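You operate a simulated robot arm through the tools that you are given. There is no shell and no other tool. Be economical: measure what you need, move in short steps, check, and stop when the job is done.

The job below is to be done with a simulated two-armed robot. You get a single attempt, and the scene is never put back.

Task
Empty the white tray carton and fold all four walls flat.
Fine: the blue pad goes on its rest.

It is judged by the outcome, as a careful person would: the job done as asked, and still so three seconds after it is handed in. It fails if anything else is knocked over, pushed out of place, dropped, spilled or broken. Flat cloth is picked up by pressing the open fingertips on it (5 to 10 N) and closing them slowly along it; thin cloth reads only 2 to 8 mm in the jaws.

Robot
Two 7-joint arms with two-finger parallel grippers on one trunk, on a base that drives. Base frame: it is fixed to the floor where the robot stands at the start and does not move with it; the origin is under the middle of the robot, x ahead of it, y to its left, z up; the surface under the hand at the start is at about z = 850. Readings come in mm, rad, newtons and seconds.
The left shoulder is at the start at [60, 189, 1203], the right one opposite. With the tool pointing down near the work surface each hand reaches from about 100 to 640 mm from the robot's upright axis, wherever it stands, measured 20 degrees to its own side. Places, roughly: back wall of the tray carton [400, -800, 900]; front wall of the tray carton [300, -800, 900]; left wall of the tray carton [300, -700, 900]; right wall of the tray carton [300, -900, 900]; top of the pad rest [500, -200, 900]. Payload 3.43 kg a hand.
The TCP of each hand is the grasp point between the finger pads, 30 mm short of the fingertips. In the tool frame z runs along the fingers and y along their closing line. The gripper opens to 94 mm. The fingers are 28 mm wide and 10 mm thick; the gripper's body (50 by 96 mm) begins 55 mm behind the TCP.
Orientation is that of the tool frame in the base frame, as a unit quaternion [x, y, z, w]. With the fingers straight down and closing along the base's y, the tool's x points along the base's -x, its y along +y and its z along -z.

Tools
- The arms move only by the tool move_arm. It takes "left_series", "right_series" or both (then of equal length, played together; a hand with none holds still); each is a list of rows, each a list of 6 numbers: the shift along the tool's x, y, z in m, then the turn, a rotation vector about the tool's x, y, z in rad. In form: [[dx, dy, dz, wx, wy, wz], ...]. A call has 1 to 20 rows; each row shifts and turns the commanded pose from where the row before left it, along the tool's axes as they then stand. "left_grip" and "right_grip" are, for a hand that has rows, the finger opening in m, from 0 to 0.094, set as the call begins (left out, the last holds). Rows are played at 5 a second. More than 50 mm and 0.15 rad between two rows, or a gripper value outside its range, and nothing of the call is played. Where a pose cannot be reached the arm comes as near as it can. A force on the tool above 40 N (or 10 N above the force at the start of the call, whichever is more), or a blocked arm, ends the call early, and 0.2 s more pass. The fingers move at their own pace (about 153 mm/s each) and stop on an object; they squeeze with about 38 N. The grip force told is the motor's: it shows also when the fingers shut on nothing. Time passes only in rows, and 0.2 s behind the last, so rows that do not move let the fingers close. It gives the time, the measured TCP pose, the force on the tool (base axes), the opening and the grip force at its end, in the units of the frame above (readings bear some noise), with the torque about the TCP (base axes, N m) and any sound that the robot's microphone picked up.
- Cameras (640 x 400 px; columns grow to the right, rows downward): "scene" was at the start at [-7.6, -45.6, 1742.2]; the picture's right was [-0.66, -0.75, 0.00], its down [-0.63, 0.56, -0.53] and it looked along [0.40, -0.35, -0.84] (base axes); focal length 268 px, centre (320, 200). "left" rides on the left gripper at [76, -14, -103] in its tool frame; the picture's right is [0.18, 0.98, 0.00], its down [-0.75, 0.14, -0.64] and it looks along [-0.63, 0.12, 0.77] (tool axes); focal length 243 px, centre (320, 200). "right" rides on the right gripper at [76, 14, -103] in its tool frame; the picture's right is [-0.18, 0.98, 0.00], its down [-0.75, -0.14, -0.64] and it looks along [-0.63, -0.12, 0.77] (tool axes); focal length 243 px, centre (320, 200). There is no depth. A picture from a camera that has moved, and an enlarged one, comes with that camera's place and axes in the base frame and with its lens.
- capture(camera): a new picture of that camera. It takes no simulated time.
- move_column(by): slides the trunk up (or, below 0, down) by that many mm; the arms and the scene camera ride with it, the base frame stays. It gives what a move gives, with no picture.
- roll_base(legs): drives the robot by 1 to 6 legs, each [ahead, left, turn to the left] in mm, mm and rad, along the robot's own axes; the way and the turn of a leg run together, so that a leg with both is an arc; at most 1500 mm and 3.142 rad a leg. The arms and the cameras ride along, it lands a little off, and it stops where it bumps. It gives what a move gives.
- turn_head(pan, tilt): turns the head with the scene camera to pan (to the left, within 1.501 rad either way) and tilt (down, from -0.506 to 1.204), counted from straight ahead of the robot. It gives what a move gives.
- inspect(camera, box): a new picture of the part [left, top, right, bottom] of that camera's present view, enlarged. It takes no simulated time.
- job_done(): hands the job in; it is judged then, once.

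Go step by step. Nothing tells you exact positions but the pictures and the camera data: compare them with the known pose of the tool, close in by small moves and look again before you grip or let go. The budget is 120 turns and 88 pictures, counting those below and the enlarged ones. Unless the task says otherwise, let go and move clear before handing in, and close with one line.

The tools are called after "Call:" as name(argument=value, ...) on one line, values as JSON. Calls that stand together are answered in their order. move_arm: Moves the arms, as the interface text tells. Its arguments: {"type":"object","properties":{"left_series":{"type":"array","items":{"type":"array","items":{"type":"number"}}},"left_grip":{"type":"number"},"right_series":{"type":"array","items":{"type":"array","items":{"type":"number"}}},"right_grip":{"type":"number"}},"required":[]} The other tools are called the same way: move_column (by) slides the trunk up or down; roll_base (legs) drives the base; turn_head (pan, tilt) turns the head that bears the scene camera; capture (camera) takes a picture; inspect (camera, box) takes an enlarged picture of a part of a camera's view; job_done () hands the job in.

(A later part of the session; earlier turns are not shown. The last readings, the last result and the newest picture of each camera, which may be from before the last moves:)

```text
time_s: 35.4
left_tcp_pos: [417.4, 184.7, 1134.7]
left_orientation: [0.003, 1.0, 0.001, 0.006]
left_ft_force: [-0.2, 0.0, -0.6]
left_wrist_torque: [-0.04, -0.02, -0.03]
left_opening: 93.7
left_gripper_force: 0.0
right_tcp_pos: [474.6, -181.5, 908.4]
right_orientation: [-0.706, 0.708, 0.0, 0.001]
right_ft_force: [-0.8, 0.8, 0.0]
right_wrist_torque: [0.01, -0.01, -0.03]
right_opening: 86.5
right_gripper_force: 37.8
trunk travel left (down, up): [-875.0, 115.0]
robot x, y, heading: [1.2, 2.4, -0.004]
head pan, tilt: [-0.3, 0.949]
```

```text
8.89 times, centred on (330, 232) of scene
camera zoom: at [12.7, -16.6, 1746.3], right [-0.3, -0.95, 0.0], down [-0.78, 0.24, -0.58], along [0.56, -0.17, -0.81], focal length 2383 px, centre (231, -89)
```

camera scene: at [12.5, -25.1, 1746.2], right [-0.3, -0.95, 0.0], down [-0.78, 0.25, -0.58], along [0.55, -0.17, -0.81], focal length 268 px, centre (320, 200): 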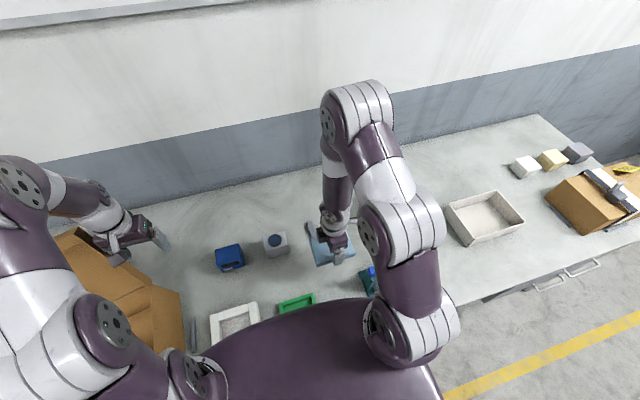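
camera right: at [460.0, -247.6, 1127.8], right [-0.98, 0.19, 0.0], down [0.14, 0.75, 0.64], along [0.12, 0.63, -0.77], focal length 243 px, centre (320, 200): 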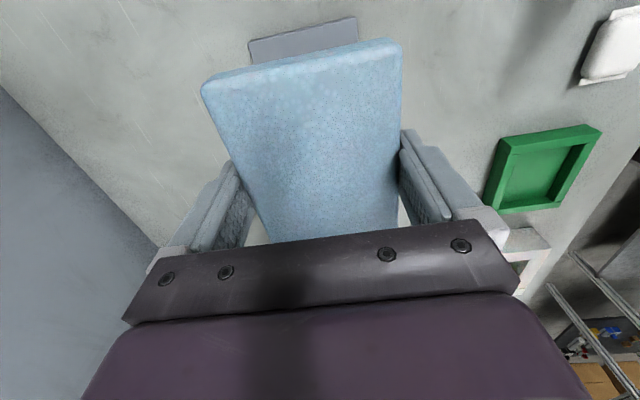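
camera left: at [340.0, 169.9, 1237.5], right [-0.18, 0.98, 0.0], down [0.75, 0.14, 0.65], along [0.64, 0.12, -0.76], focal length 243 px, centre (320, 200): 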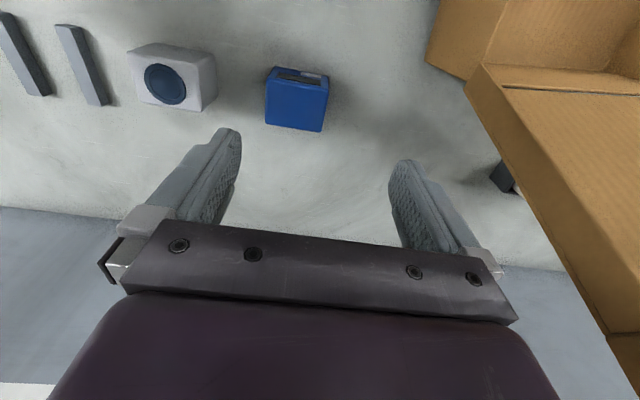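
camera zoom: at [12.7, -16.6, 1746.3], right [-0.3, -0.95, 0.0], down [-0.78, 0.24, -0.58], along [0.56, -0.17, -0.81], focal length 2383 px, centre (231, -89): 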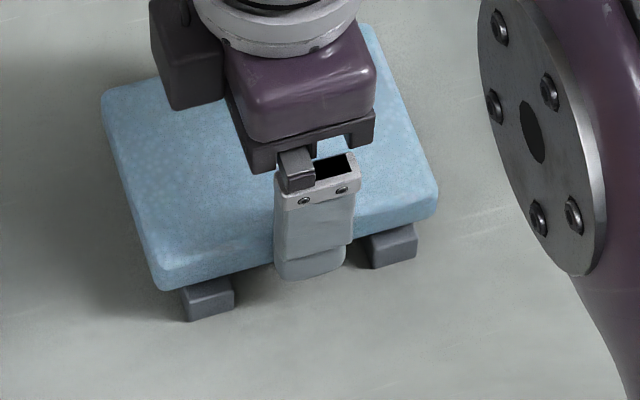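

There's no contact yet. I'll continue down in 1–2 mm steps.

Call:
move_arm(right_series=[[0, 0, 0.0015, 0, 0, 0], [0, 0, 0.0015, 0, 0, 0], [0, 0, 0.001, 0, 0, 0], [0, 0, 0, 0, 0, 0]])

Call:
move_arm(right_series=[[0, 0, 0.001, 0, 0, 0], [0, 0, 0.001, 0, 0, 0], [0, 0, 0, 0, 0, 0]])

```text
time_s: 36.4
left_tcp_pos: [418.1, 185.2, 1136.2]
left_orientation: [0.003, 1.0, 0.001, 0.006]
left_ft_force: [-0.7, 0.3, -0.6]
left_wrist_torque: [-0.02, 0.01, 0.02]
left_opening: 94.2
left_gripper_force: 0.1
right_tcp_pos: [475.2, -180.8, 904.0]
right_orientation: [-0.706, 0.709, 0.0, 0.001]
right_ft_force: [0.8, 0.1, -0.2]
right_wrist_torque: [0.0, 0.01, 0.03]
right_opening: 86.5
right_gripper_force: 38.0
trunk travel left (down, up): [-875.0, 115.0]
robot x, y, heading: [2.5, 5.1, -0.007]
head pan, tilt: [-0.3, 0.949]
```

```text
time_s: 37.2
left_tcp_pos: [417.5, 185.8, 1135.3]
left_orientation: [0.002, 1.0, 0.001, 0.007]
left_ft_force: [0.9, 0.0, -0.8]
left_wrist_torque: [0.01, 0.02, 0.03]
left_opening: 94.1
left_gripper_force: 0.1
right_tcp_pos: [475.9, -180.3, 901.9]
right_orientation: [-0.706, 0.708, 0.0, 0.0]
right_ft_force: [-0.6, 0.4, -0.2]
right_wrist_torque: [0.04, 0.0, -0.02]
right_opening: 86.7
right_gripper_force: 37.9
trunk travel left (down, up): [-875.0, 115.0]
robot x, y, heading: [3.0, 2.7, -0.003]
head pan, tilt: [-0.3, 0.949]
```

Call:
move_arm(right_series=[[0, 0, 0.001, 0, 0, 0], [0, 0, 0.001, 0, 0, 0], [0, 0, 0.001, 0, 0, 0], [0, 0, 0, 0, 0, 0]])

Call:
inspect(camera="scene", box=[300, 210, 360, 255])

```text
time_s: 38.2
left_tcp_pos: [417.1, 185.0, 1135.6]
left_orientation: [0.003, 1.0, 0.002, 0.006]
left_ft_force: [0.7, -0.4, -0.2]
left_wrist_torque: [-0.01, 0.0, -0.02]
left_opening: 94.1
left_gripper_force: 0.2
right_tcp_pos: [474.9, -180.8, 898.4]
right_orientation: [-0.706, 0.709, -0.001, 0.0]
right_ft_force: [0.0, 0.4, -0.1]
right_wrist_torque: [-0.01, 0.01, -0.01]
right_opening: 86.5
right_gripper_force: 37.6
trunk travel left (down, up): [-875.0, 115.0]
robot x, y, heading: [1.2, 5.1, -0.007]
head pan, tilt: [-0.3, 0.949]
```

```text
8.89 times, centred on (330, 232) of scene
camera zoom: at [12.7, -16.6, 1746.3], right [-0.3, -0.95, 0.0], down [-0.78, 0.24, -0.58], along [0.56, -0.17, -0.81], focal length 2383 px, centre (231, -89)
```

zoom: 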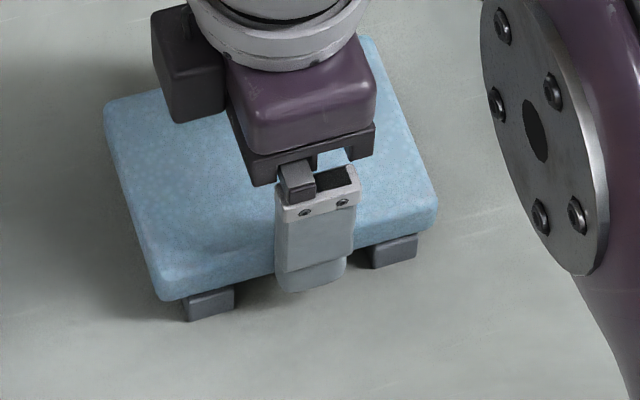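

Still no contact, but the gap looks small. I'll keep lowering.

Call:
move_arm(right_series=[[0, 0, 0.001, 0, 0, 0], [0, 0, 0.001, 0, 0, 0], [0, 0, 0.001, 0, 0, 0], [0, 0, 0, 0, 0, 0]])

Call:
move_arm(right_series=[[0, 0, 0.001, 0, 0, 0], [0, 0, 0.001, 0, 0, 0], [0, 0, 0, 0, 0, 0]])

Call:
inspect(camera="scene", box=[300, 210, 360, 255])

```text
time_s: 39.2
left_tcp_pos: [416.6, 185.2, 1136.9]
left_orientation: [0.003, 1.0, 0.001, 0.007]
left_ft_force: [0.0, -0.3, -0.3]
left_wrist_torque: [0.0, 0.0, 0.01]
left_opening: 94.0
left_gripper_force: 0.0
right_tcp_pos: [475.4, -180.1, 898.1]
right_orientation: [-0.705, 0.709, -0.002, 0.0]
right_ft_force: [0.6, -2.7, 19.5]
right_wrist_torque: [0.06, 0.9, 0.08]
right_opening: 86.8
right_gripper_force: 37.8
trunk travel left (down, up): [-875.0, 115.0]
robot x, y, heading: [2.0, 4.7, -0.008]
head pan, tilt: [-0.3, 0.949]
```

```text
time_s: 40.0
left_tcp_pos: [415.4, 185.8, 1136.9]
left_orientation: [0.003, 1.0, 0.001, 0.008]
left_ft_force: [-0.6, 0.2, -0.3]
left_wrist_torque: [0.0, 0.0, 0.02]
left_opening: 94.0
left_gripper_force: 0.0
right_tcp_pos: [474.0, -180.3, 897.8]
right_orientation: [-0.706, 0.708, -0.004, 0.002]
right_ft_force: [-7.1, -1.4, 22.7]
right_wrist_torque: [0.11, 0.75, 0.02]
right_opening: 86.7
right_gripper_force: 37.8
trunk travel left (down, up): [-875.0, 115.0]
robot x, y, heading: [2.2, 5.0, -0.005]
head pan, tilt: [-0.3, 0.949]
stopped in row 3 (right hand): the force on the tool passed its limit at 41 N (the readings are from after the stop); the commanded pose is now the measured one
```

```text
8.89 times, centred on (330, 232) of scene
camera zoom: at [7.7, -15.5, 1746.1], right [-0.3, -0.95, 0.0], down [-0.77, 0.24, -0.58], along [0.56, -0.18, -0.81], focal length 2383 px, centre (231, -89)
```

zoom: 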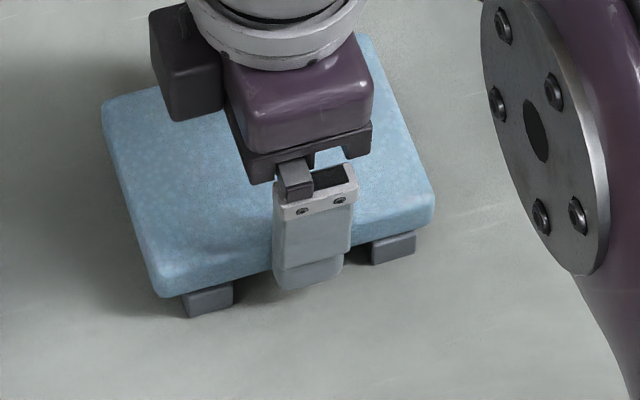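

The pad is on the rails at TCP z ≈ 898. I'll take off the load, open, and lift straight up.

Call:
move_arm(right_series=[[0, 0, -0.001, 0, 0, 0], [0, 0, 0, 0, 0, 0]])

Call:
move_arm(right_series=[[0, 0, 0, 0, 0, 0], [0, 0, 0, 0, 0, 0], [0, 0, -0.005, 0, 0, 0], [0, 0, -0.01, 0, 0, 0], [0, 0, -0.02, 0, 0, 0], [0, 0, -0.03, 0, 0, 0], [0, 0, -0.04, 0, 0, 0], [0, 0, -0.04, 0, 0, 0], [0, 0, 0, 0, 0, 0]], right_grip=0.094)

Call:
inspect(camera="scene", box=[270, 180, 390, 270])

Call:
capture(camera="right")

```text
time_s: 40.6
left_tcp_pos: [415.8, 185.0, 1137.9]
left_orientation: [0.003, 1.0, 0.001, 0.007]
left_ft_force: [-0.6, 0.7, -0.4]
left_wrist_torque: [-0.02, 0.01, -0.01]
left_opening: 94.2
left_gripper_force: 0.1
right_tcp_pos: [475.1, -179.3, 897.5]
right_orientation: [-0.705, 0.709, -0.004, 0.002]
right_ft_force: [-8.1, -1.0, 16.8]
right_wrist_torque: [-0.05, 0.39, 0.07]
right_opening: 86.6
right_gripper_force: 38.6
trunk travel left (down, up): [-875.0, 115.0]
robot x, y, heading: [-1.3, 5.2, -0.009]
head pan, tilt: [-0.3, 0.949]
```

```text
time_s: 42.6
left_tcp_pos: [418.7, 184.2, 1135.6]
left_orientation: [0.003, 1.0, 0.002, 0.007]
left_ft_force: [0.1, -0.1, 0.3]
left_wrist_torque: [-0.01, 0.02, 0.01]
left_opening: 94.0
left_gripper_force: 0.1
right_tcp_pos: [477.0, -180.4, 1042.4]
right_orientation: [-0.705, 0.709, -0.002, 0.002]
right_ft_force: [0.3, -0.6, 0.1]
right_wrist_torque: [0.01, -0.01, -0.03]
right_opening: 94.2
right_gripper_force: 0.1
trunk travel left (down, up): [-875.0, 115.0]
robot x, y, heading: [2.1, 5.0, -0.002]
head pan, tilt: [-0.3, 0.949]
```

```text
4.44 times, centred on (330, 225) of scene
camera zoom: at [13.5, -16.8, 1746.3], right [-0.3, -0.95, 0.0], down [-0.78, 0.24, -0.58], along [0.55, -0.17, -0.81], focal length 1192 px, centre (276, 89)
```

zoom: 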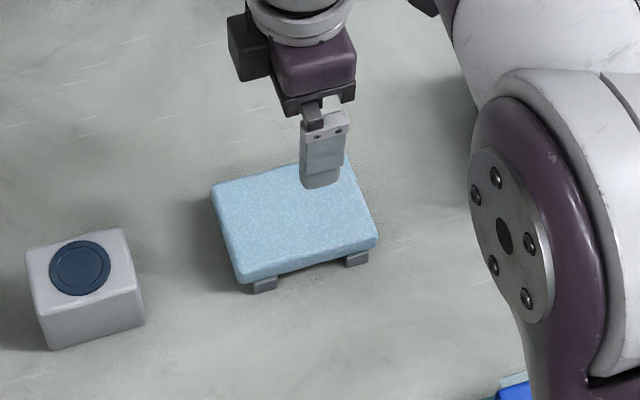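

```text
50 pictures are left
camera right: at [464.2, -255.0, 1145.9], right [-0.98, 0.19, -0.01], down [0.14, 0.75, 0.64], along [0.13, 0.63, -0.77], focal length 243 px, centre (320, 200)
```

right: 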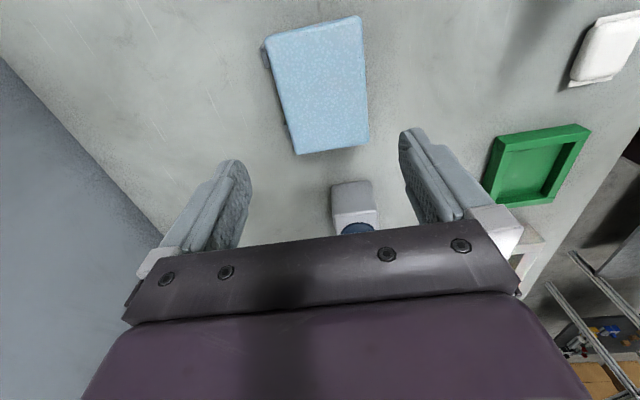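

The pad rests evenly across both rails. Next I'll pull the right hand back to the carton's x line, close the fingers, and drive to the carton again.

Call:
move_arm(right_series=[[0, 0.03, -0.01, 0, 0, 0], [0, 0.03, -0.01, 0, 0, 0], [0, 0.03, 0, 0, 0, 0], [0, 0.03, 0, 0, 0, 0], [0, 0.02, 0, 0, 0, 0], [0, 0, 0, 0, 0, 0]], right_grip=0.0)

Call:
roll_base(legs=[[0, -300, 0], [0, -290, 0]])

Call:
turn_head(pan=-0.3, tilt=1.1)

Call:
capture(camera="scene")

Call:
capture(camera="right")

```text
time_s: 44.0
left_tcp_pos: [418.9, 185.3, 1135.5]
left_orientation: [0.002, 1.0, 0.002, 0.006]
left_ft_force: [0.4, -0.1, -0.5]
left_wrist_torque: [-0.02, 0.0, -0.01]
left_opening: 94.4
left_gripper_force: 0.0
right_tcp_pos: [337.9, -180.2, 1059.0]
right_orientation: [-0.705, 0.709, -0.002, 0.001]
right_ft_force: [-0.8, -0.5, 0.8]
right_wrist_torque: [-0.04, 0.03, 0.03]
right_opening: 0.1
right_gripper_force: 33.3
trunk travel left (down, up): [-875.0, 115.0]
robot x, y, heading: [4.7, 3.3, -0.007]
head pan, tilt: [-0.3, 0.949]
```

```text
time_s: 47.7
left_tcp_pos: [416.2, -403.3, 1135.8]
left_orientation: [-0.001, 1.0, 0.0, 0.007]
left_ft_force: [0.4, -0.2, -1.1]
left_wrist_torque: [-0.02, -0.01, -0.01]
left_opening: 94.1
left_gripper_force: 0.1
right_tcp_pos: [338.0, -768.0, 1061.2]
right_orientation: [0.708, -0.707, 0.003, -0.002]
right_ft_force: [0.6, 0.6, 0.4]
right_wrist_torque: [-0.01, 0.06, 0.04]
right_opening: 0.0
right_gripper_force: 32.8
trunk travel left (down, up): [-875.0, 115.0]
robot x, y, heading: [2.3, -585.4, 0.004]
head pan, tilt: [-0.3, 0.949]
```

```text
time_s: 48.4
left_tcp_pos: [415.1, -404.3, 1136.6]
left_orientation: [0.0, 1.0, 0.0, 0.007]
left_ft_force: [0.2, -1.1, -0.3]
left_wrist_torque: [0.0, 0.04, -0.03]
left_opening: 93.9
left_gripper_force: 0.0
right_tcp_pos: [337.5, -769.5, 1060.7]
right_orientation: [0.709, -0.705, 0.002, -0.002]
right_ft_force: [0.1, 0.1, -0.6]
right_wrist_torque: [-0.01, 0.01, 0.02]
right_opening: 0.0
right_gripper_force: 33.2
trunk travel left (down, up): [-875.0, 115.0]
robot x, y, heading: [-0.2, -587.7, 0.005]
head pan, tilt: [-0.3, 1.1]
```

```text
49 pictures are left
camera scene: at [3.0, -606.6, 1736.1], right [-0.29, -0.96, 0.0], down [-0.85, 0.26, -0.45], along [0.43, -0.13, -0.89], focal length 268 px, centre (320, 200)
```

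scene: 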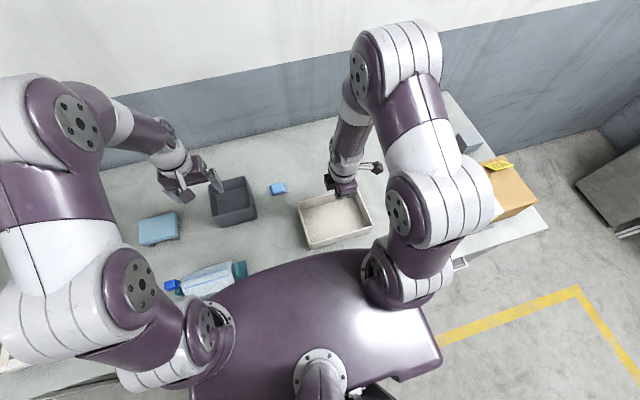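

```text
48 pictures are left
camera right: at [324.4, -845.0, 1163.7], right [-0.98, 0.18, -0.01], down [0.14, 0.75, 0.64], along [0.12, 0.63, -0.77], focal length 243 px, centre (320, 200)
```

right: 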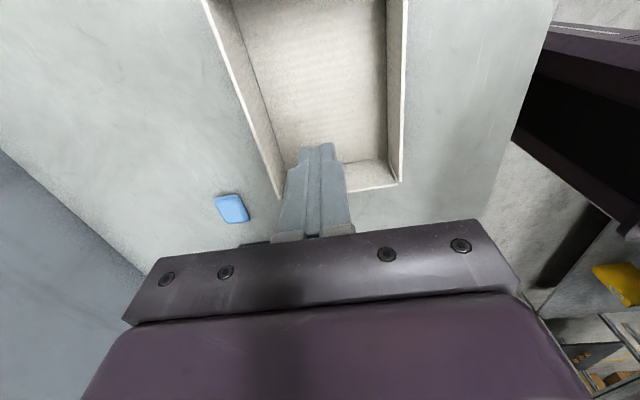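

The carton is where it was. I'll lower the closed fingers inside it near the back wall, then start pushing that wall outward along its hinge arc.

Call:
move_arm(right_series=[[-0.005, -0.02, 0.02, 0, 0, 0], [0, -0.02, 0.04, 0, 0, 0], [0, 0, 0.04, 0, 0, 0], [0, 0, 0.026, 0, 0, 0], [0, 0, 0, 0, 0, 0]])

Call:
move_arm(right_series=[[0, -0.006, 0, 0, 0, 0], [0, -0.006, 0, 0, 0, 0], [0, -0.006, 0, 0, 0, 0], [0, -0.006, 0.001, 0, 0, 0], [0, -0.006, 0.001, 0, 0, 0], [0, 0, 0, 0, 0, 0]])

Call:
inspect(camera="scene", box=[270, 160, 410, 265])

```text
time_s: 49.6
left_tcp_pos: [416.2, -403.7, 1136.4]
left_orientation: [-0.001, 1.0, 0.001, 0.006]
left_ft_force: [0.0, -0.3, 0.1]
left_wrist_torque: [-0.02, -0.02, -0.04]
left_opening: 94.1
left_gripper_force: 0.1
right_tcp_pos: [378.0, -763.3, 935.3]
right_orientation: [0.709, -0.706, 0.003, -0.002]
right_ft_force: [0.5, 0.9, 0.1]
right_wrist_torque: [0.03, -0.03, -0.04]
right_opening: 0.0
right_gripper_force: 32.9
trunk travel left (down, up): [-875.0, 115.0]
robot x, y, heading: [0.2, -589.4, 0.006]
head pan, tilt: [-0.3, 1.1]
```

```text
time_s: 51.0
left_tcp_pos: [416.2, -403.1, 1135.5]
left_orientation: [-0.001, 1.0, 0.001, 0.006]
left_ft_force: [-1.2, 0.2, 0.2]
left_wrist_torque: [-0.02, 0.01, 0.01]
left_opening: 94.2
left_gripper_force: 0.0
right_tcp_pos: [408.3, -764.0, 933.8]
right_orientation: [0.708, -0.707, 0.002, -0.002]
right_ft_force: [-0.2, 0.4, -1.0]
right_wrist_torque: [-0.01, 0.02, -0.01]
right_opening: 0.0
right_gripper_force: 32.9
trunk travel left (down, up): [-875.0, 115.0]
robot x, y, heading: [4.4, -588.7, 0.004]
head pan, tilt: [-0.3, 1.1]
```

```text
3.81 times, centred on (340, 212) of scene
camera zoom: at [2.9, -605.8, 1736.1], right [-0.29, -0.96, 0.0], down [-0.85, 0.26, -0.45], along [0.43, -0.13, -0.89], focal length 1021 px, centre (244, 152)
```

zoom: 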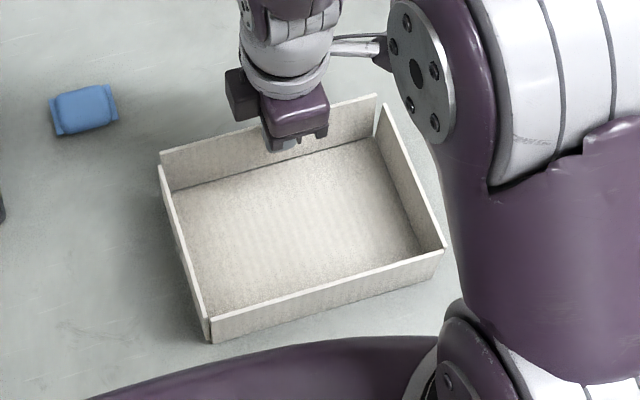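

The back wall opens with almost no force. I'll follow the arc down to flat.

Call:
move_arm(right_series=[[0, -0.0085, 0.0032, 0, 0, 0], [0, -0.008, 0.0044, 0, 0, 0], [0, -0.0068, 0.0058, 0, 0, 0], [0, -0.0058, 0.007, 0, 0, 0], [0, -0.0044, 0.0078, 0, 0, 0], [0, -0.003, 0.0085, 0, 0, 0], [0, -0.0018, 0.009, 0, 0, 0], [0, 0, 0.002, 0, 0, 0], [0, 0, 0, 0, 0, 0]])

Call:
inspect(camera="scene", box=[270, 160, 410, 265])

```text
time_s: 53.0
left_tcp_pos: [415.4, -405.5, 1136.1]
left_orientation: [-0.001, 1.0, 0.001, 0.006]
left_ft_force: [-0.6, -0.4, -0.8]
left_wrist_torque: [-0.01, -0.01, 0.03]
left_opening: 94.2
left_gripper_force: 0.1
right_tcp_pos: [446.9, -763.5, 887.0]
right_orientation: [0.709, -0.705, 0.003, -0.003]
right_ft_force: [0.7, -1.9, 11.0]
right_wrist_torque: [-0.07, 0.15, 0.01]
right_opening: 0.0
right_gripper_force: 32.9
trunk travel left (down, up): [-875.0, 115.0]
robot x, y, heading: [-0.1, -588.7, 0.001]
head pan, tilt: [-0.3, 1.1]
```

```text
3.81 times, centred on (340, 212) of scene
camera zoom: at [1.7, -605.6, 1736.2], right [-0.29, -0.96, 0.0], down [-0.85, 0.26, -0.45], along [0.43, -0.13, -0.89], focal length 1021 px, centre (244, 152)
```

zoom: 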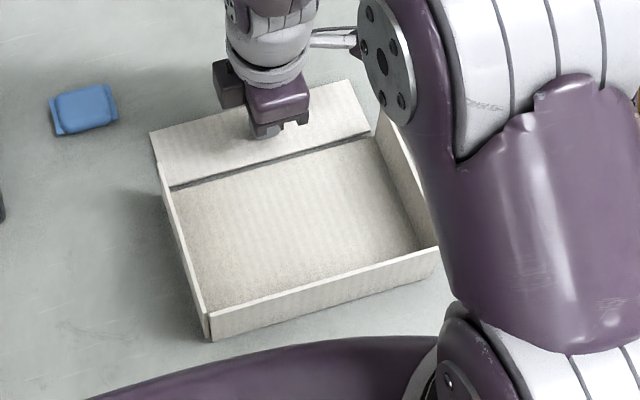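

The back wall is flat under the fingertips. I'll lift off to see whether it stays down.

Call:
move_arm(right_series=[[0, 0, 0.001, 0, 0, 0], [0, 0, 0, 0, 0, 0], [0, 0, -0.01, 0, 0, 0], [0, 0, -0.03, 0, 0, 0], [0, 0.02, -0.03, 0, 0, 0], [0, 0.04, -0.01, 0, 0, 0], [0, 0.04, 0, 0, 0, 0], [0, 0, 0, 0, 0, 0]])

Call:
inspect(camera="scene", box=[270, 160, 410, 265])

```text
time_s: 54.8
left_tcp_pos: [416.3, -403.1, 1135.3]
left_orientation: [-0.001, 1.0, 0.0, 0.006]
left_ft_force: [0.8, 0.2, -0.3]
left_wrist_torque: [-0.01, 0.0, 0.01]
left_opening: 94.1
left_gripper_force: 0.1
right_tcp_pos: [346.8, -761.5, 964.1]
right_orientation: [0.708, -0.706, 0.001, -0.002]
right_ft_force: [-0.3, 0.0, 0.9]
right_wrist_torque: [0.01, 0.01, 0.0]
right_opening: 0.0
right_gripper_force: 32.8
trunk travel left (down, up): [-875.0, 115.0]
robot x, y, heading: [0.5, -585.3, -0.001]
head pan, tilt: [-0.3, 1.1]
```

```text
3.81 times, centred on (340, 212) of scene
camera zoom: at [3.8, -605.8, 1736.1], right [-0.29, -0.96, 0.0], down [-0.85, 0.26, -0.45], along [0.43, -0.13, -0.89], focal length 1021 px, centre (244, 152)
```

zoom: 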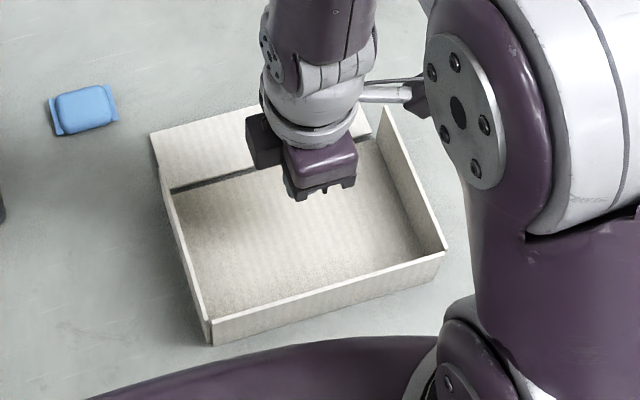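

It stays flat. Next is the front wall, done the same way toward the robot.

Call:
move_arm(right_series=[[0, 0.03, 0.01, 0, 0, 0], [0, 0.027, 0.019, 0, 0, 0], [0, 0.01, 0, 0, 0, 0], [0, 0.008, 0, 0, 0, 0], [0, 0.006, 0, 0, 0, 0], [0, 0.006, 0.001, 0, 0, 0], [0, 0.006, 0.001, 0, 0, 0], [0, 0, 0, 0, 0, 0]])

Call:
inspect(camera="scene", box=[270, 160, 410, 265])

```text
time_s: 56.6
left_tcp_pos: [415.8, -404.2, 1136.1]
left_orientation: [-0.001, 1.0, 0.001, 0.005]
left_ft_force: [0.5, 0.9, 0.2]
left_wrist_torque: [-0.02, -0.01, 0.03]
left_opening: 93.8
left_gripper_force: 0.1
right_tcp_pos: [253.9, -763.0, 933.4]
right_orientation: [0.708, -0.706, 0.001, -0.003]
right_ft_force: [0.8, -0.3, -0.9]
right_wrist_torque: [-0.03, -0.01, 0.02]
right_opening: 0.0
right_gripper_force: 33.2
trunk travel left (down, up): [-875.0, 115.0]
robot x, y, heading: [-0.5, -589.9, 0.001]
head pan, tilt: [-0.3, 1.1]
```

```text
3.81 times, centred on (340, 212) of scene
camera zoom: at [3.2, -605.8, 1736.1], right [-0.29, -0.96, 0.0], down [-0.85, 0.26, -0.45], along [0.43, -0.13, -0.89], focal length 1021 px, centre (244, 152)
```

zoom: 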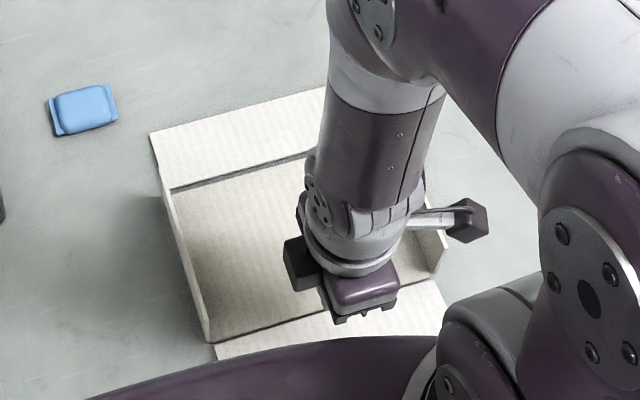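

The front wall is already leaning well outward. I'll continue the arc down.

Call:
move_arm(right_series=[[0, 0.0085, 0.0032, 0, 0, 0], [0, 0.008, 0.0044, 0, 0, 0], [0, 0.0068, 0.0058, 0, 0, 0], [0, 0.0058, 0.007, 0, 0, 0], [0, 0.0044, 0.0078, 0, 0, 0], [0, 0.003, 0.0085, 0, 0, 0], [0, 0.0018, 0.009, 0, 0, 0], [0, 0, 0.002, 0, 0, 0], [0, 0, 0, 0, 0, 0]])

Call:
move_arm(right_series=[[0, 0, -0.01, 0, 0, 0], [0, 0, -0.03, 0, 0, 0], [0, -0.01, -0.03, 0, 0, 0], [0, -0.04, -0.01, 0, 0, 0], [0, -0.045, 0, 0, 0, 0], [0, -0.045, 0, 0, 0, 0], [0, 0, 0, 0, 0, 0]])

Call:
inspect(camera="scene", box=[270, 160, 410, 265])

Call:
capture(camera="right")

```text
time_s: 58.6
left_tcp_pos: [414.8, -404.0, 1136.1]
left_orientation: [-0.001, 1.0, 0.001, 0.007]
left_ft_force: [0.1, -0.5, -0.3]
left_wrist_torque: [0.01, -0.03, 0.01]
left_opening: 93.9
left_gripper_force: 0.2
right_tcp_pos: [216.0, -763.3, 887.6]
right_orientation: [0.708, -0.706, 0.003, -0.001]
right_ft_force: [-2.0, -0.2, 14.0]
right_wrist_torque: [0.02, -0.04, 0.02]
right_opening: 0.0
right_gripper_force: 32.7
trunk travel left (down, up): [-875.0, 115.0]
robot x, y, heading: [1.5, -585.4, 0.006]
head pan, tilt: [-0.3, 1.1]
```

```text
time_s: 60.2
left_tcp_pos: [415.3, -404.0, 1135.8]
left_orientation: [-0.001, 1.0, 0.001, 0.006]
left_ft_force: [-0.6, -1.0, 0.1]
left_wrist_torque: [0.01, -0.01, -0.01]
left_opening: 94.1
left_gripper_force: 0.1
right_tcp_pos: [352.9, -764.8, 965.5]
right_orientation: [0.709, -0.705, 0.002, -0.002]
right_ft_force: [-0.3, 0.0, -0.2]
right_wrist_torque: [0.04, 0.0, 0.0]
right_opening: 0.0
right_gripper_force: 33.3
trunk travel left (down, up): [-875.0, 115.0]
robot x, y, heading: [3.6, -582.8, 0.004]
head pan, tilt: [-0.3, 1.1]
```

```text
3.81 times, centred on (340, 212) of scene
camera zoom: at [1.7, -605.9, 1736.1], right [-0.29, -0.96, 0.0], down [-0.85, 0.26, -0.45], along [0.43, -0.13, -0.89], focal length 1021 px, centre (244, 152)
```

zoom: 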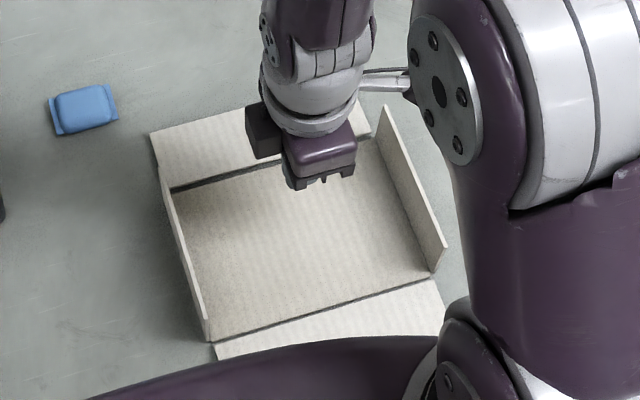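

```text
42 pictures are left
camera right: at [340.7, -840.1, 1068.6], right [-0.98, 0.18, -0.01], down [0.14, 0.75, 0.64], along [0.12, 0.63, -0.77], focal length 243 px, centre (320, 200)
```

right: 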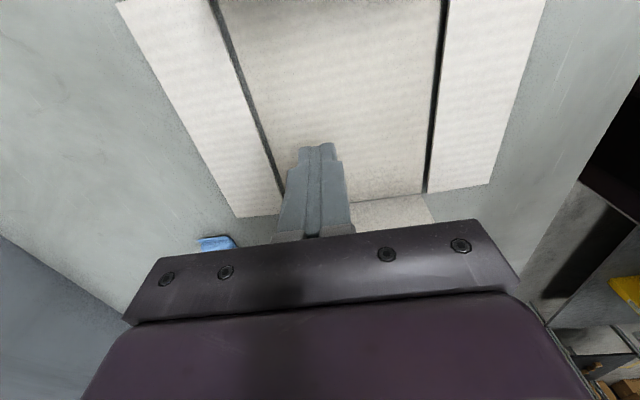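

Both are flat. Now the left wall: I'll push toward +y from inside.

Call:
move_arm(right_series=[[-0.035, 0.013, 0.0, 0, 0, 0], [-0.03, 0.01, 0.015, 0, 0, 0], [-0.01, 0, 0.015, 0, 0, 0], [-0.007, 0, 0, 0, 0, 0], [-0.007, 0, 0, 0, 0, 0], [-0.007, 0, 0, 0, 0, 0], [-0.007, 0, 0.001, 0, 0, 0], [-0.006, 0, 0.001, 0, 0, 0], [0, 0, 0, 0, 0, 0]])

Call:
inspect(camera="scene", box=[270, 160, 410, 265])

```text
time_s: 62.2
left_tcp_pos: [415.7, -404.5, 1136.9]
left_orientation: [-0.001, 1.0, 0.001, 0.007]
left_ft_force: [-1.0, 0.2, -1.1]
left_wrist_torque: [-0.02, 0.0, -0.02]
left_opening: 94.2
left_gripper_force: 0.0
right_tcp_pos: [332.2, -654.9, 933.4]
right_orientation: [0.707, -0.707, 0.002, -0.002]
right_ft_force: [0.6, -0.2, 0.2]
right_wrist_torque: [-0.05, 0.0, -0.01]
right_opening: 0.2
right_gripper_force: 32.8
trunk travel left (down, up): [-875.0, 115.0]
robot x, y, heading: [4.1, -583.7, 0.003]
head pan, tilt: [-0.3, 1.1]
```

```text
3.81 times, centred on (340, 212) of scene
camera zoom: at [3.1, -606.1, 1736.1], right [-0.29, -0.96, 0.0], down [-0.85, 0.26, -0.45], along [0.43, -0.13, -0.89], focal length 1021 px, centre (244, 152)
```

zoom: 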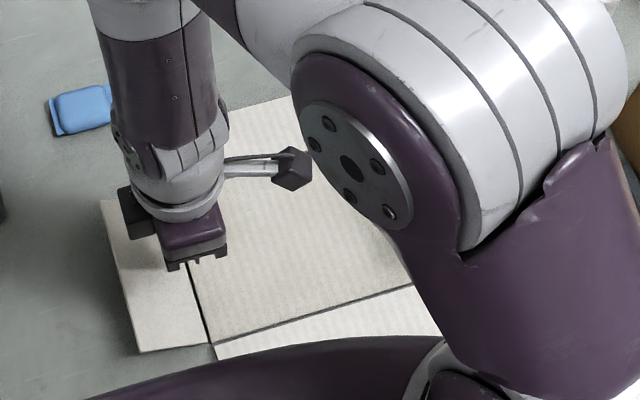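

The left wall has dropped over on its own. I'll follow down to press it flat.

Call:
move_arm(right_series=[[-0.0085, 0, 0.0032, 0, 0, 0], [-0.008, 0, 0.0044, 0, 0, 0], [-0.0068, 0, 0.0058, 0, 0, 0], [-0.0058, 0, 0.007, 0, 0, 0], [-0.0044, 0, 0.0078, 0, 0, 0], [-0.003, 0, 0.0085, 0, 0, 0], [-0.0018, 0, 0.009, 0, 0, 0], [0, 0, 0.002, 0, 0, 0], [0, 0, 0, 0, 0, 0]])

Call:
move_arm(right_series=[[0, 0, -0.01, 0, 0, 0], [0, 0, -0.03, 0, 0, 0], [0.02, 0, -0.035, 0, 0, 0], [0.045, 0, 0, 0, 0, 0], [0.045, 0, 0, 0, 0, 0], [0.045, 0, 0, 0, 0, 0], [0.045, 0, 0, 0, 0, 0], [0, 0, 0, 0, 0, 0]])

Call:
inspect(camera="scene", box=[250, 160, 390, 265])

```text
time_s: 64.2
left_tcp_pos: [414.2, -404.7, 1137.9]
left_orientation: [-0.002, 1.0, 0.001, 0.007]
left_ft_force: [0.2, 0.4, -0.8]
left_wrist_torque: [-0.04, 0.0, 0.01]
left_opening: 93.9
left_gripper_force: 0.1
right_tcp_pos: [331.5, -615.9, 887.3]
right_orientation: [0.708, -0.706, 0.003, -0.005]
right_ft_force: [-4.1, -7.5, 31.9]
right_wrist_torque: [-0.59, 0.18, 0.11]
right_opening: 0.0
right_gripper_force: 33.0
trunk travel left (down, up): [-875.0, 115.0]
robot x, y, heading: [2.5, -585.8, 0.0]
head pan, tilt: [-0.3, 1.1]
stopped in row 9 (right hand): the force on the tool passed its limit at 43 N (the readings are from after the stop); the commanded pose is now the measured one
```

```text
time_s: 66.0
left_tcp_pos: [416.0, -402.4, 1135.9]
left_orientation: [-0.001, 1.0, 0.001, 0.006]
left_ft_force: [-0.5, -0.3, 0.1]
left_wrist_torque: [-0.01, 0.02, -0.01]
left_opening: 94.2
left_gripper_force: 0.0
right_tcp_pos: [332.3, -812.9, 960.8]
right_orientation: [0.708, -0.706, 0.002, -0.003]
right_ft_force: [-0.6, 1.4, 0.7]
right_wrist_torque: [0.03, -0.02, -0.02]
right_opening: 0.1
right_gripper_force: 33.1
trunk travel left (down, up): [-875.0, 115.0]
robot x, y, heading: [4.9, -589.9, 0.002]
head pan, tilt: [-0.3, 1.1]
```

```text
3.81 times, centred on (320, 212) of scene
camera zoom: at [2.9, -604.7, 1736.1], right [-0.29, -0.96, 0.0], down [-0.85, 0.26, -0.45], along [0.43, -0.13, -0.89], focal length 1021 px, centre (320, 152)
```

zoom: 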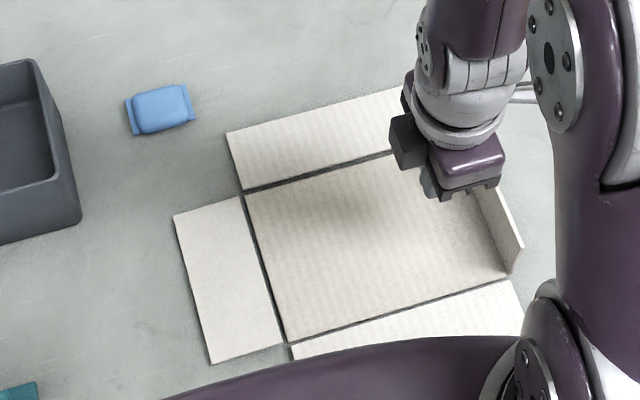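

Three walls are flat. Now the right wall, pushed toward −y.

Call:
move_arm(right_series=[[0.01, 0, 0.014, 0, 0, 0], [0.01, 0, 0.014, 0, 0, 0], [0.007, 0, 0, 0, 0, 0], [0.007, 0, 0, 0, 0, 0], [0.007, 0, 0, 0, 0, 0], [0.007, 0, 0.001, 0, 0, 0], [0.006, 0, 0.001, 0, 0, 0], [0, 0, 0, 0, 0, 0]])

Call:
move_arm(right_series=[[0.0085, 0, 0.0032, 0, 0, 0], [0.008, 0, 0.0044, 0, 0, 0], [0.0068, 0, 0.0058, 0, 0, 0], [0.0058, 0, 0.007, 0, 0, 0], [0.0044, 0, 0.0078, 0, 0, 0], [0.003, 0, 0.0085, 0, 0, 0], [0.0018, 0, 0.006, 0, 0, 0], [0, 0, 0, 0, 0, 0]])

Call:
capture(camera="scene")

```text
time_s: 67.8
left_tcp_pos: [415.6, -403.9, 1135.7]
left_orientation: [-0.001, 1.0, 0.001, 0.006]
left_ft_force: [0.3, -0.4, 0.2]
left_wrist_torque: [0.0, -0.01, 0.0]
left_opening: 93.8
left_gripper_force: 0.2
right_tcp_pos: [332.8, -870.7, 930.0]
right_orientation: [-0.707, 0.707, -0.001, 0.003]
right_ft_force: [0.1, -0.2, 0.2]
right_wrist_torque: [0.01, 0.03, 0.02]
right_opening: 0.0
right_gripper_force: 33.3
trunk travel left (down, up): [-875.0, 115.0]
robot x, y, heading: [0.8, -588.4, -0.005]
head pan, tilt: [-0.3, 1.1]
```

```text
time_s: 69.6
left_tcp_pos: [415.9, -403.2, 1136.4]
left_orientation: [-0.001, 1.0, 0.001, 0.006]
left_ft_force: [-0.3, 0.3, 0.3]
left_wrist_torque: [0.03, -0.04, -0.02]
left_opening: 94.0
left_gripper_force: 0.0
right_tcp_pos: [334.4, -908.0, 888.1]
right_orientation: [0.708, -0.706, 0.003, -0.003]
right_ft_force: [-0.8, 0.2, 6.1]
right_wrist_torque: [0.08, 0.01, 0.07]
right_opening: 0.1
right_gripper_force: 33.2
trunk travel left (down, up): [-875.0, 115.0]
robot x, y, heading: [-0.5, -588.7, 0.006]
head pan, tilt: [-0.3, 1.1]
```

```text
39 pictures are left
camera scene: at [2.6, -605.5, 1736.2], right [-0.29, -0.96, 0.0], down [-0.85, 0.26, -0.45], along [0.43, -0.13, -0.89], focal length 268 px, centre (320, 200)
```

scene: 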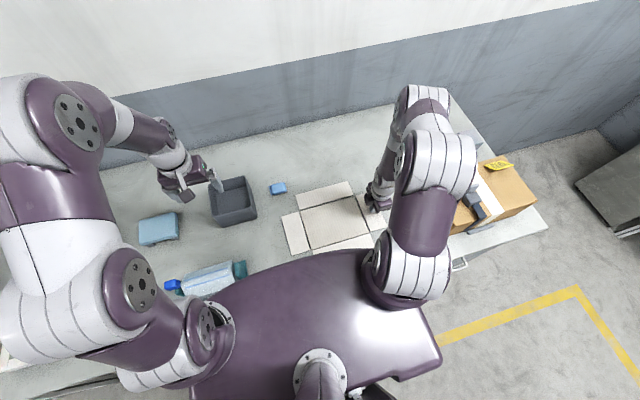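

All four look folded out. I'll lift clear and check all sides.

Call:
move_arm(right_series=[[0, 0, -0.01, 0, 0, 0], [0, 0, -0.03, 0, 0, 0], [0, 0, -0.04, 0, 0, 0], [0, 0, -0.045, 0, 0, 0], [0, 0, -0.045, 0, 0, 0], [0, 0, 0, 0, 0, 0]])

Call:
roll_base(legs=[[0, 250, 0]])

Call:
turn_head(pan=-0.7, tilt=1.0)

Call:
capture(camera="scene")

Call:
capture(camera="right")

```text
time_s: 71.0
left_tcp_pos: [416.7, -404.6, 1136.0]
left_orientation: [-0.001, 1.0, 0.001, 0.005]
left_ft_force: [-0.1, -0.7, -0.1]
left_wrist_torque: [-0.01, -0.02, -0.01]
left_opening: 94.0
left_gripper_force: 0.0
right_tcp_pos: [328.4, -911.2, 1034.7]
right_orientation: [0.708, -0.706, 0.011, 0.008]
right_ft_force: [-0.4, 0.3, 0.7]
right_wrist_torque: [0.02, 0.01, 0.01]
right_opening: 0.2
right_gripper_force: 33.1
right hand out of reach, approached as far as the arm can: row 4, 5
trunk travel left (down, up): [-875.0, 115.0]
robot x, y, heading: [1.9, -587.6, 0.006]
head pan, tilt: [-0.3, 1.1]
```

```text
time_s: 72.8
left_tcp_pos: [414.8, -152.2, 1137.1]
left_orientation: [-0.003, 1.0, 0.002, 0.006]
left_ft_force: [0.3, 0.5, 0.1]
left_wrist_torque: [-0.02, 0.05, 0.0]
left_opening: 94.4
left_gripper_force: 0.0
right_tcp_pos: [330.0, -661.7, 1033.9]
right_orientation: [0.709, -0.705, 0.012, 0.008]
right_ft_force: [-0.5, 0.4, -0.4]
right_wrist_torque: [0.0, -0.03, 0.0]
right_opening: 0.0
right_gripper_force: 33.1
trunk travel left (down, up): [-875.0, 115.0]
robot x, y, heading: [1.5, -337.5, 0.008]
head pan, tilt: [-0.3, 1.1]
```

```text
time_s: 73.7
left_tcp_pos: [414.3, -149.7, 1135.8]
left_orientation: [-0.003, 1.0, 0.001, 0.006]
left_ft_force: [1.0, -0.1, 0.3]
left_wrist_torque: [0.0, 0.02, 0.0]
left_opening: 94.0
left_gripper_force: 0.1
right_tcp_pos: [329.1, -660.1, 1033.9]
right_orientation: [0.709, -0.705, 0.012, 0.008]
right_ft_force: [0.1, 0.1, 0.4]
right_wrist_torque: [0.02, 0.0, 0.01]
right_opening: 0.0
right_gripper_force: 32.5
trunk travel left (down, up): [-875.0, 115.0]
robot x, y, heading: [0.1, -332.8, 0.007]
head pan, tilt: [-0.7, 1.0]
```

```text
38 pictures are left
camera scene: at [-5.0, -379.4, 1742.7], right [-0.64, -0.77, 0.0], down [-0.65, 0.54, -0.54], along [0.42, -0.34, -0.84], focal length 268 px, centre (320, 200)
```

scene: 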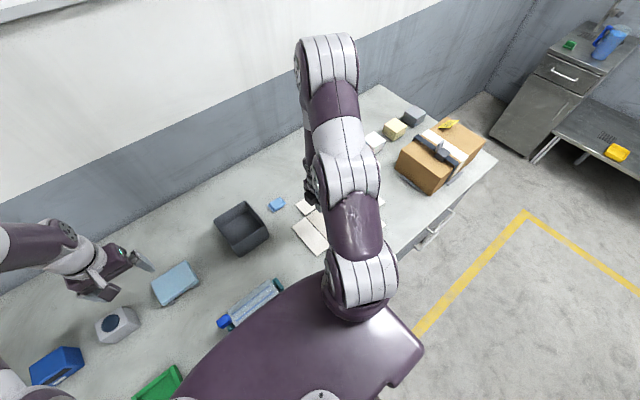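

```text
37 pictures are left
camera right: at [316.2, -731.9, 1139.5], right [-0.98, 0.18, -0.01], down [0.13, 0.77, 0.62], along [0.12, 0.61, -0.78], focal length 243 px, centre (320, 200)
```

right: 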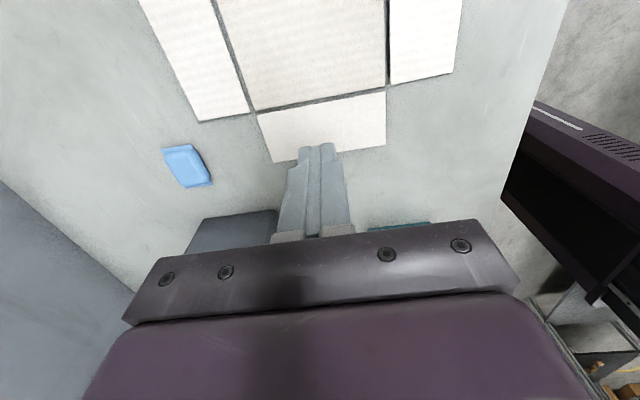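

I still need to see the right wall unobstructed, and the brown box again. I'll drive farther back left and look.

Call:
roll_base(legs=[[0, 300, 0]])

Call:
turn_head(pan=-0.6, tilt=0.9)

Call:
capture(camera="scene")

Call:
capture(camera="left")

```text
time_s: 75.7
left_tcp_pos: [412.3, 147.4, 1136.9]
left_orientation: [-0.003, 1.0, 0.003, 0.006]
left_ft_force: [0.1, 0.0, 0.2]
left_wrist_torque: [0.01, -0.01, 0.0]
left_opening: 94.0
left_gripper_force: 0.1
right_tcp_pos: [326.4, -362.1, 1034.3]
right_orientation: [0.709, -0.705, 0.012, 0.008]
right_ft_force: [0.2, 0.0, 0.4]
right_wrist_torque: [0.01, 0.0, -0.03]
right_opening: 0.0
right_gripper_force: 32.9
trunk travel left (down, up): [-875.0, 115.0]
robot x, y, heading: [4.4, -33.1, 0.002]
head pan, tilt: [-0.7, 1.0]
```

```text
time_s: 76.4
left_tcp_pos: [412.5, 149.0, 1136.3]
left_orientation: [-0.002, 1.0, 0.0, 0.006]
left_ft_force: [-0.2, -0.6, 0.3]
left_wrist_torque: [0.01, -0.02, 0.02]
left_opening: 94.0
left_gripper_force: 0.0
right_tcp_pos: [327.1, -359.3, 1034.1]
right_orientation: [0.709, -0.705, 0.012, 0.01]
right_ft_force: [-0.5, -0.1, -0.9]
right_wrist_torque: [-0.01, -0.02, 0.03]
right_opening: 0.0
right_gripper_force: 32.7
trunk travel left (down, up): [-875.0, 115.0]
robot x, y, heading: [-2.1, -39.3, 0.004]
head pan, tilt: [-0.6, 0.901]
```

```text
36 pictures are left
camera scene: at [1.8, -78.6, 1749.9], right [-0.56, -0.83, 0.0], down [-0.65, 0.44, -0.62], along [0.51, -0.35, -0.78], focal length 268 px, centre (320, 200)
```

scene: 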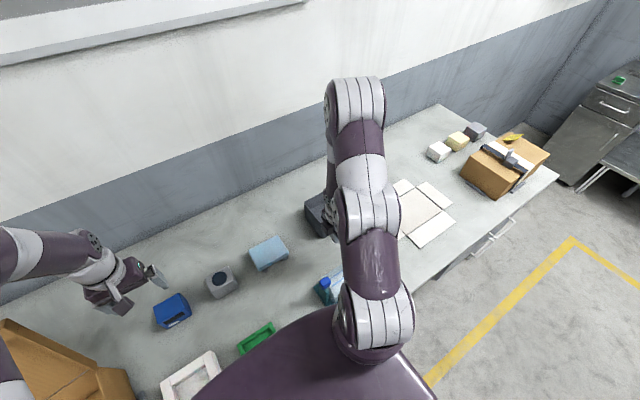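

```text
35 pictures are left
camera left: at [334.2, 132.7, 1237.6], right [-0.19, 0.98, 0.0], down [0.74, 0.14, 0.65], along [0.64, 0.12, -0.76], focal length 243 px, centre (320, 200)
```

left: 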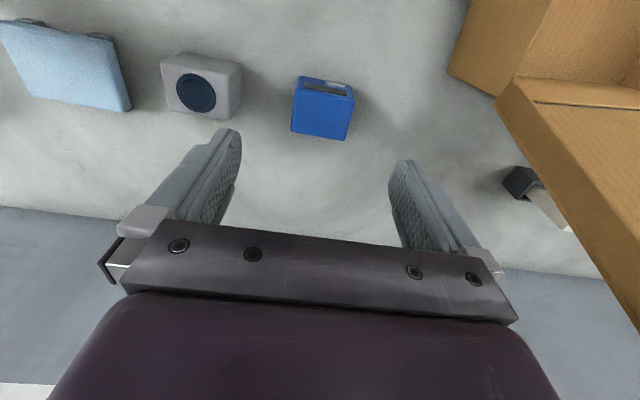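

The right wall looks flat too. I'll zoom in, and return the left hand to its starting pose to compare the brown box with the first picture.

Call:
inspect(camera="scene", box=[380, 160, 480, 260])

Call:
move_arm(left_series=[[0, -0.042, -0.0, 0, 0, 0], [0, -0.042, 0, 0, 0, 0], [0, -0.042, 0, 0, 0, 0], [0, -0.04, 0.01, 0, 0, 0], [0, 0, 0.033, 0, 0, 0], [0, 0, 0.033, 0, 0, 0], [0, 0, 0, 0, 0, 0]])

Call:
capture(camera="left")

```text
4.00 times, centred on (430, 210) of scene
camera zoom: at [1.8, -78.6, 1749.9], right [-0.56, -0.83, 0.0], down [-0.65, 0.44, -0.62], along [0.51, -0.35, -0.78], focal length 1072 px, centre (-120, 160)
```

zoom: 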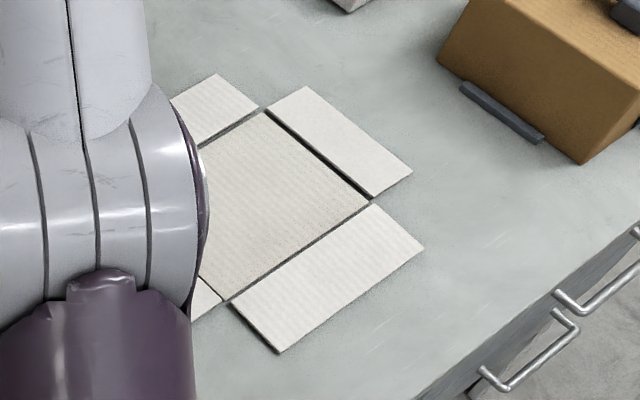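

```text
time_s: 78.0
left_tcp_pos: [413.0, -19.1, 1059.8]
left_orientation: [-0.002, 1.0, 0.0, 0.006]
left_ft_force: [0.2, 0.6, -0.5]
left_wrist_torque: [0.0, -0.02, 0.01]
left_opening: 94.0
left_gripper_force: 0.1
right_tcp_pos: [326.2, -361.3, 1035.1]
right_orientation: [0.709, -0.705, 0.012, 0.008]
right_ft_force: [-0.3, -0.1, 0.0]
right_wrist_torque: [0.0, 0.0, -0.01]
right_opening: 0.0
right_gripper_force: 33.3
trunk travel left (down, up): [-875.0, 115.0]
robot x, y, heading: [-0.9, -37.9, 0.007]
head pan, tilt: [-0.6, 0.901]
```

```text
33 pictures are left
camera left: at [335.8, -34.4, 1161.3], right [-0.19, 0.98, 0.0], down [0.74, 0.14, 0.65], along [0.64, 0.12, -0.76], focal length 243 px, centre (320, 200)
```

left: 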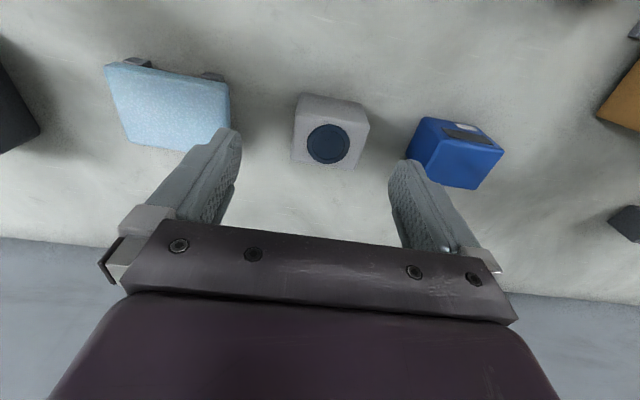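

The carton is fully flat. The brown box's corner sits about 27 px lower in this view than at the start, so I need a closer look at it.

Call:
inspect(camera="left", box=[540, 20, 640, 250])

Call:
turn_head(pan=0.7, tilt=0.9)

Call:
capture(camera="scene")

```text
1.74 times, centred on (590, 135) of left
camera zoom: at [335.8, -34.4, 1161.3], right [-0.19, 0.98, 0.0], down [0.74, 0.14, 0.65], along [0.64, 0.12, -0.76], focal length 422 px, centre (-150, 313)
```

zoom: 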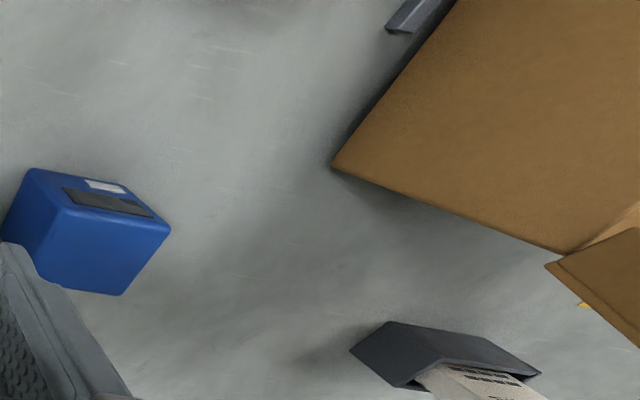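

```text
time_s: 79.5
left_tcp_pos: [413.4, -17.9, 1061.0]
left_orientation: [-0.003, 1.0, 0.001, 0.006]
left_ft_force: [0.9, 0.7, -0.3]
left_wrist_torque: [0.0, 0.0, -0.02]
left_opening: 94.1
left_gripper_force: 0.0
right_tcp_pos: [327.7, -360.1, 1033.9]
right_orientation: [0.709, -0.705, 0.012, 0.008]
right_ft_force: [-0.1, 0.0, 0.2]
right_wrist_torque: [0.02, -0.05, -0.01]
right_opening: 0.1
right_gripper_force: 33.4
trunk travel left (down, up): [-875.0, 115.0]
robot x, y, heading: [1.8, -33.7, 0.003]
head pan, tilt: [0.7, 0.901]
```

```text
31 pictures are left
camera scene: at [-3.2, 12.0, 1749.9], right [0.65, -0.76, 0.0], down [-0.6, -0.51, -0.62], along [0.47, 0.4, -0.78], focal length 268 px, centre (320, 200)
```

scene: 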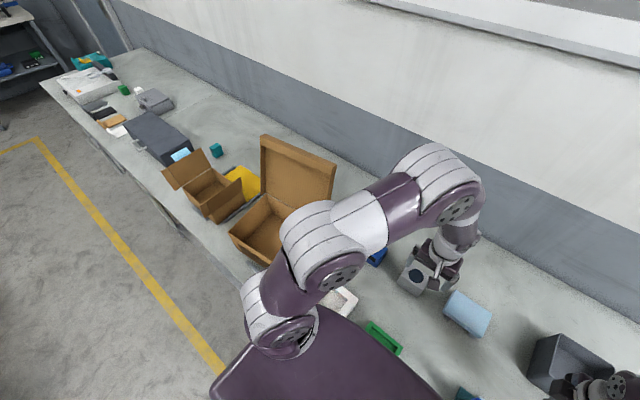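

The carton and pad are done. But comparing with the first left picture, the brown box was shoved about 30–40 mm and turned by my earlier bump, so I should put it back. First I need a good look at it.

Call:
turn_head(pan=0.95, tilt=1.0)

Call:
inspect(camera="scene", box=[160, 60, 480, 300])

```text
time_s: 80.2
left_tcp_pos: [413.4, -17.7, 1060.8]
left_orientation: [-0.003, 1.0, 0.0, 0.006]
left_ft_force: [0.0, -0.2, -0.8]
left_wrist_torque: [0.02, 0.0, 0.02]
left_opening: 94.0
left_gripper_force: 0.1
right_tcp_pos: [327.7, -361.8, 1035.6]
right_orientation: [0.709, -0.705, 0.011, 0.008]
right_ft_force: [0.4, -0.4, -0.6]
right_wrist_torque: [-0.01, -0.02, -0.01]
right_opening: 0.0
right_gripper_force: 33.4
trunk travel left (down, up): [-875.0, 115.0]
robot x, y, heading: [0.3, -35.3, 0.007]
head pan, tilt: [0.949, 1.0]
```

```text
1.67 times, centred on (320, 180) of scene
camera zoom: at [-20.6, 19.8, 1742.7], right [0.82, -0.58, 0.0], down [-0.49, -0.69, -0.54], along [0.31, 0.44, -0.84], focal length 447 px, centre (320, 233)
```

zoom: 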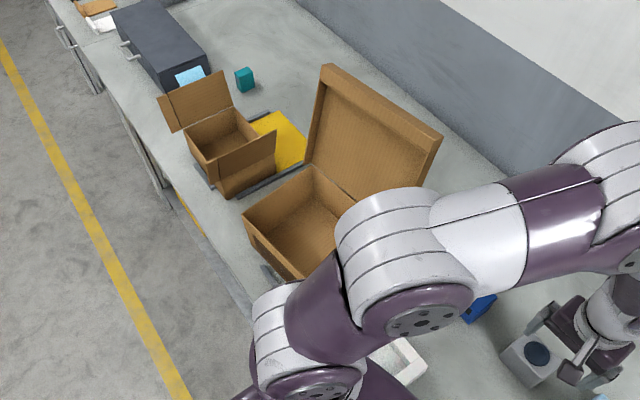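

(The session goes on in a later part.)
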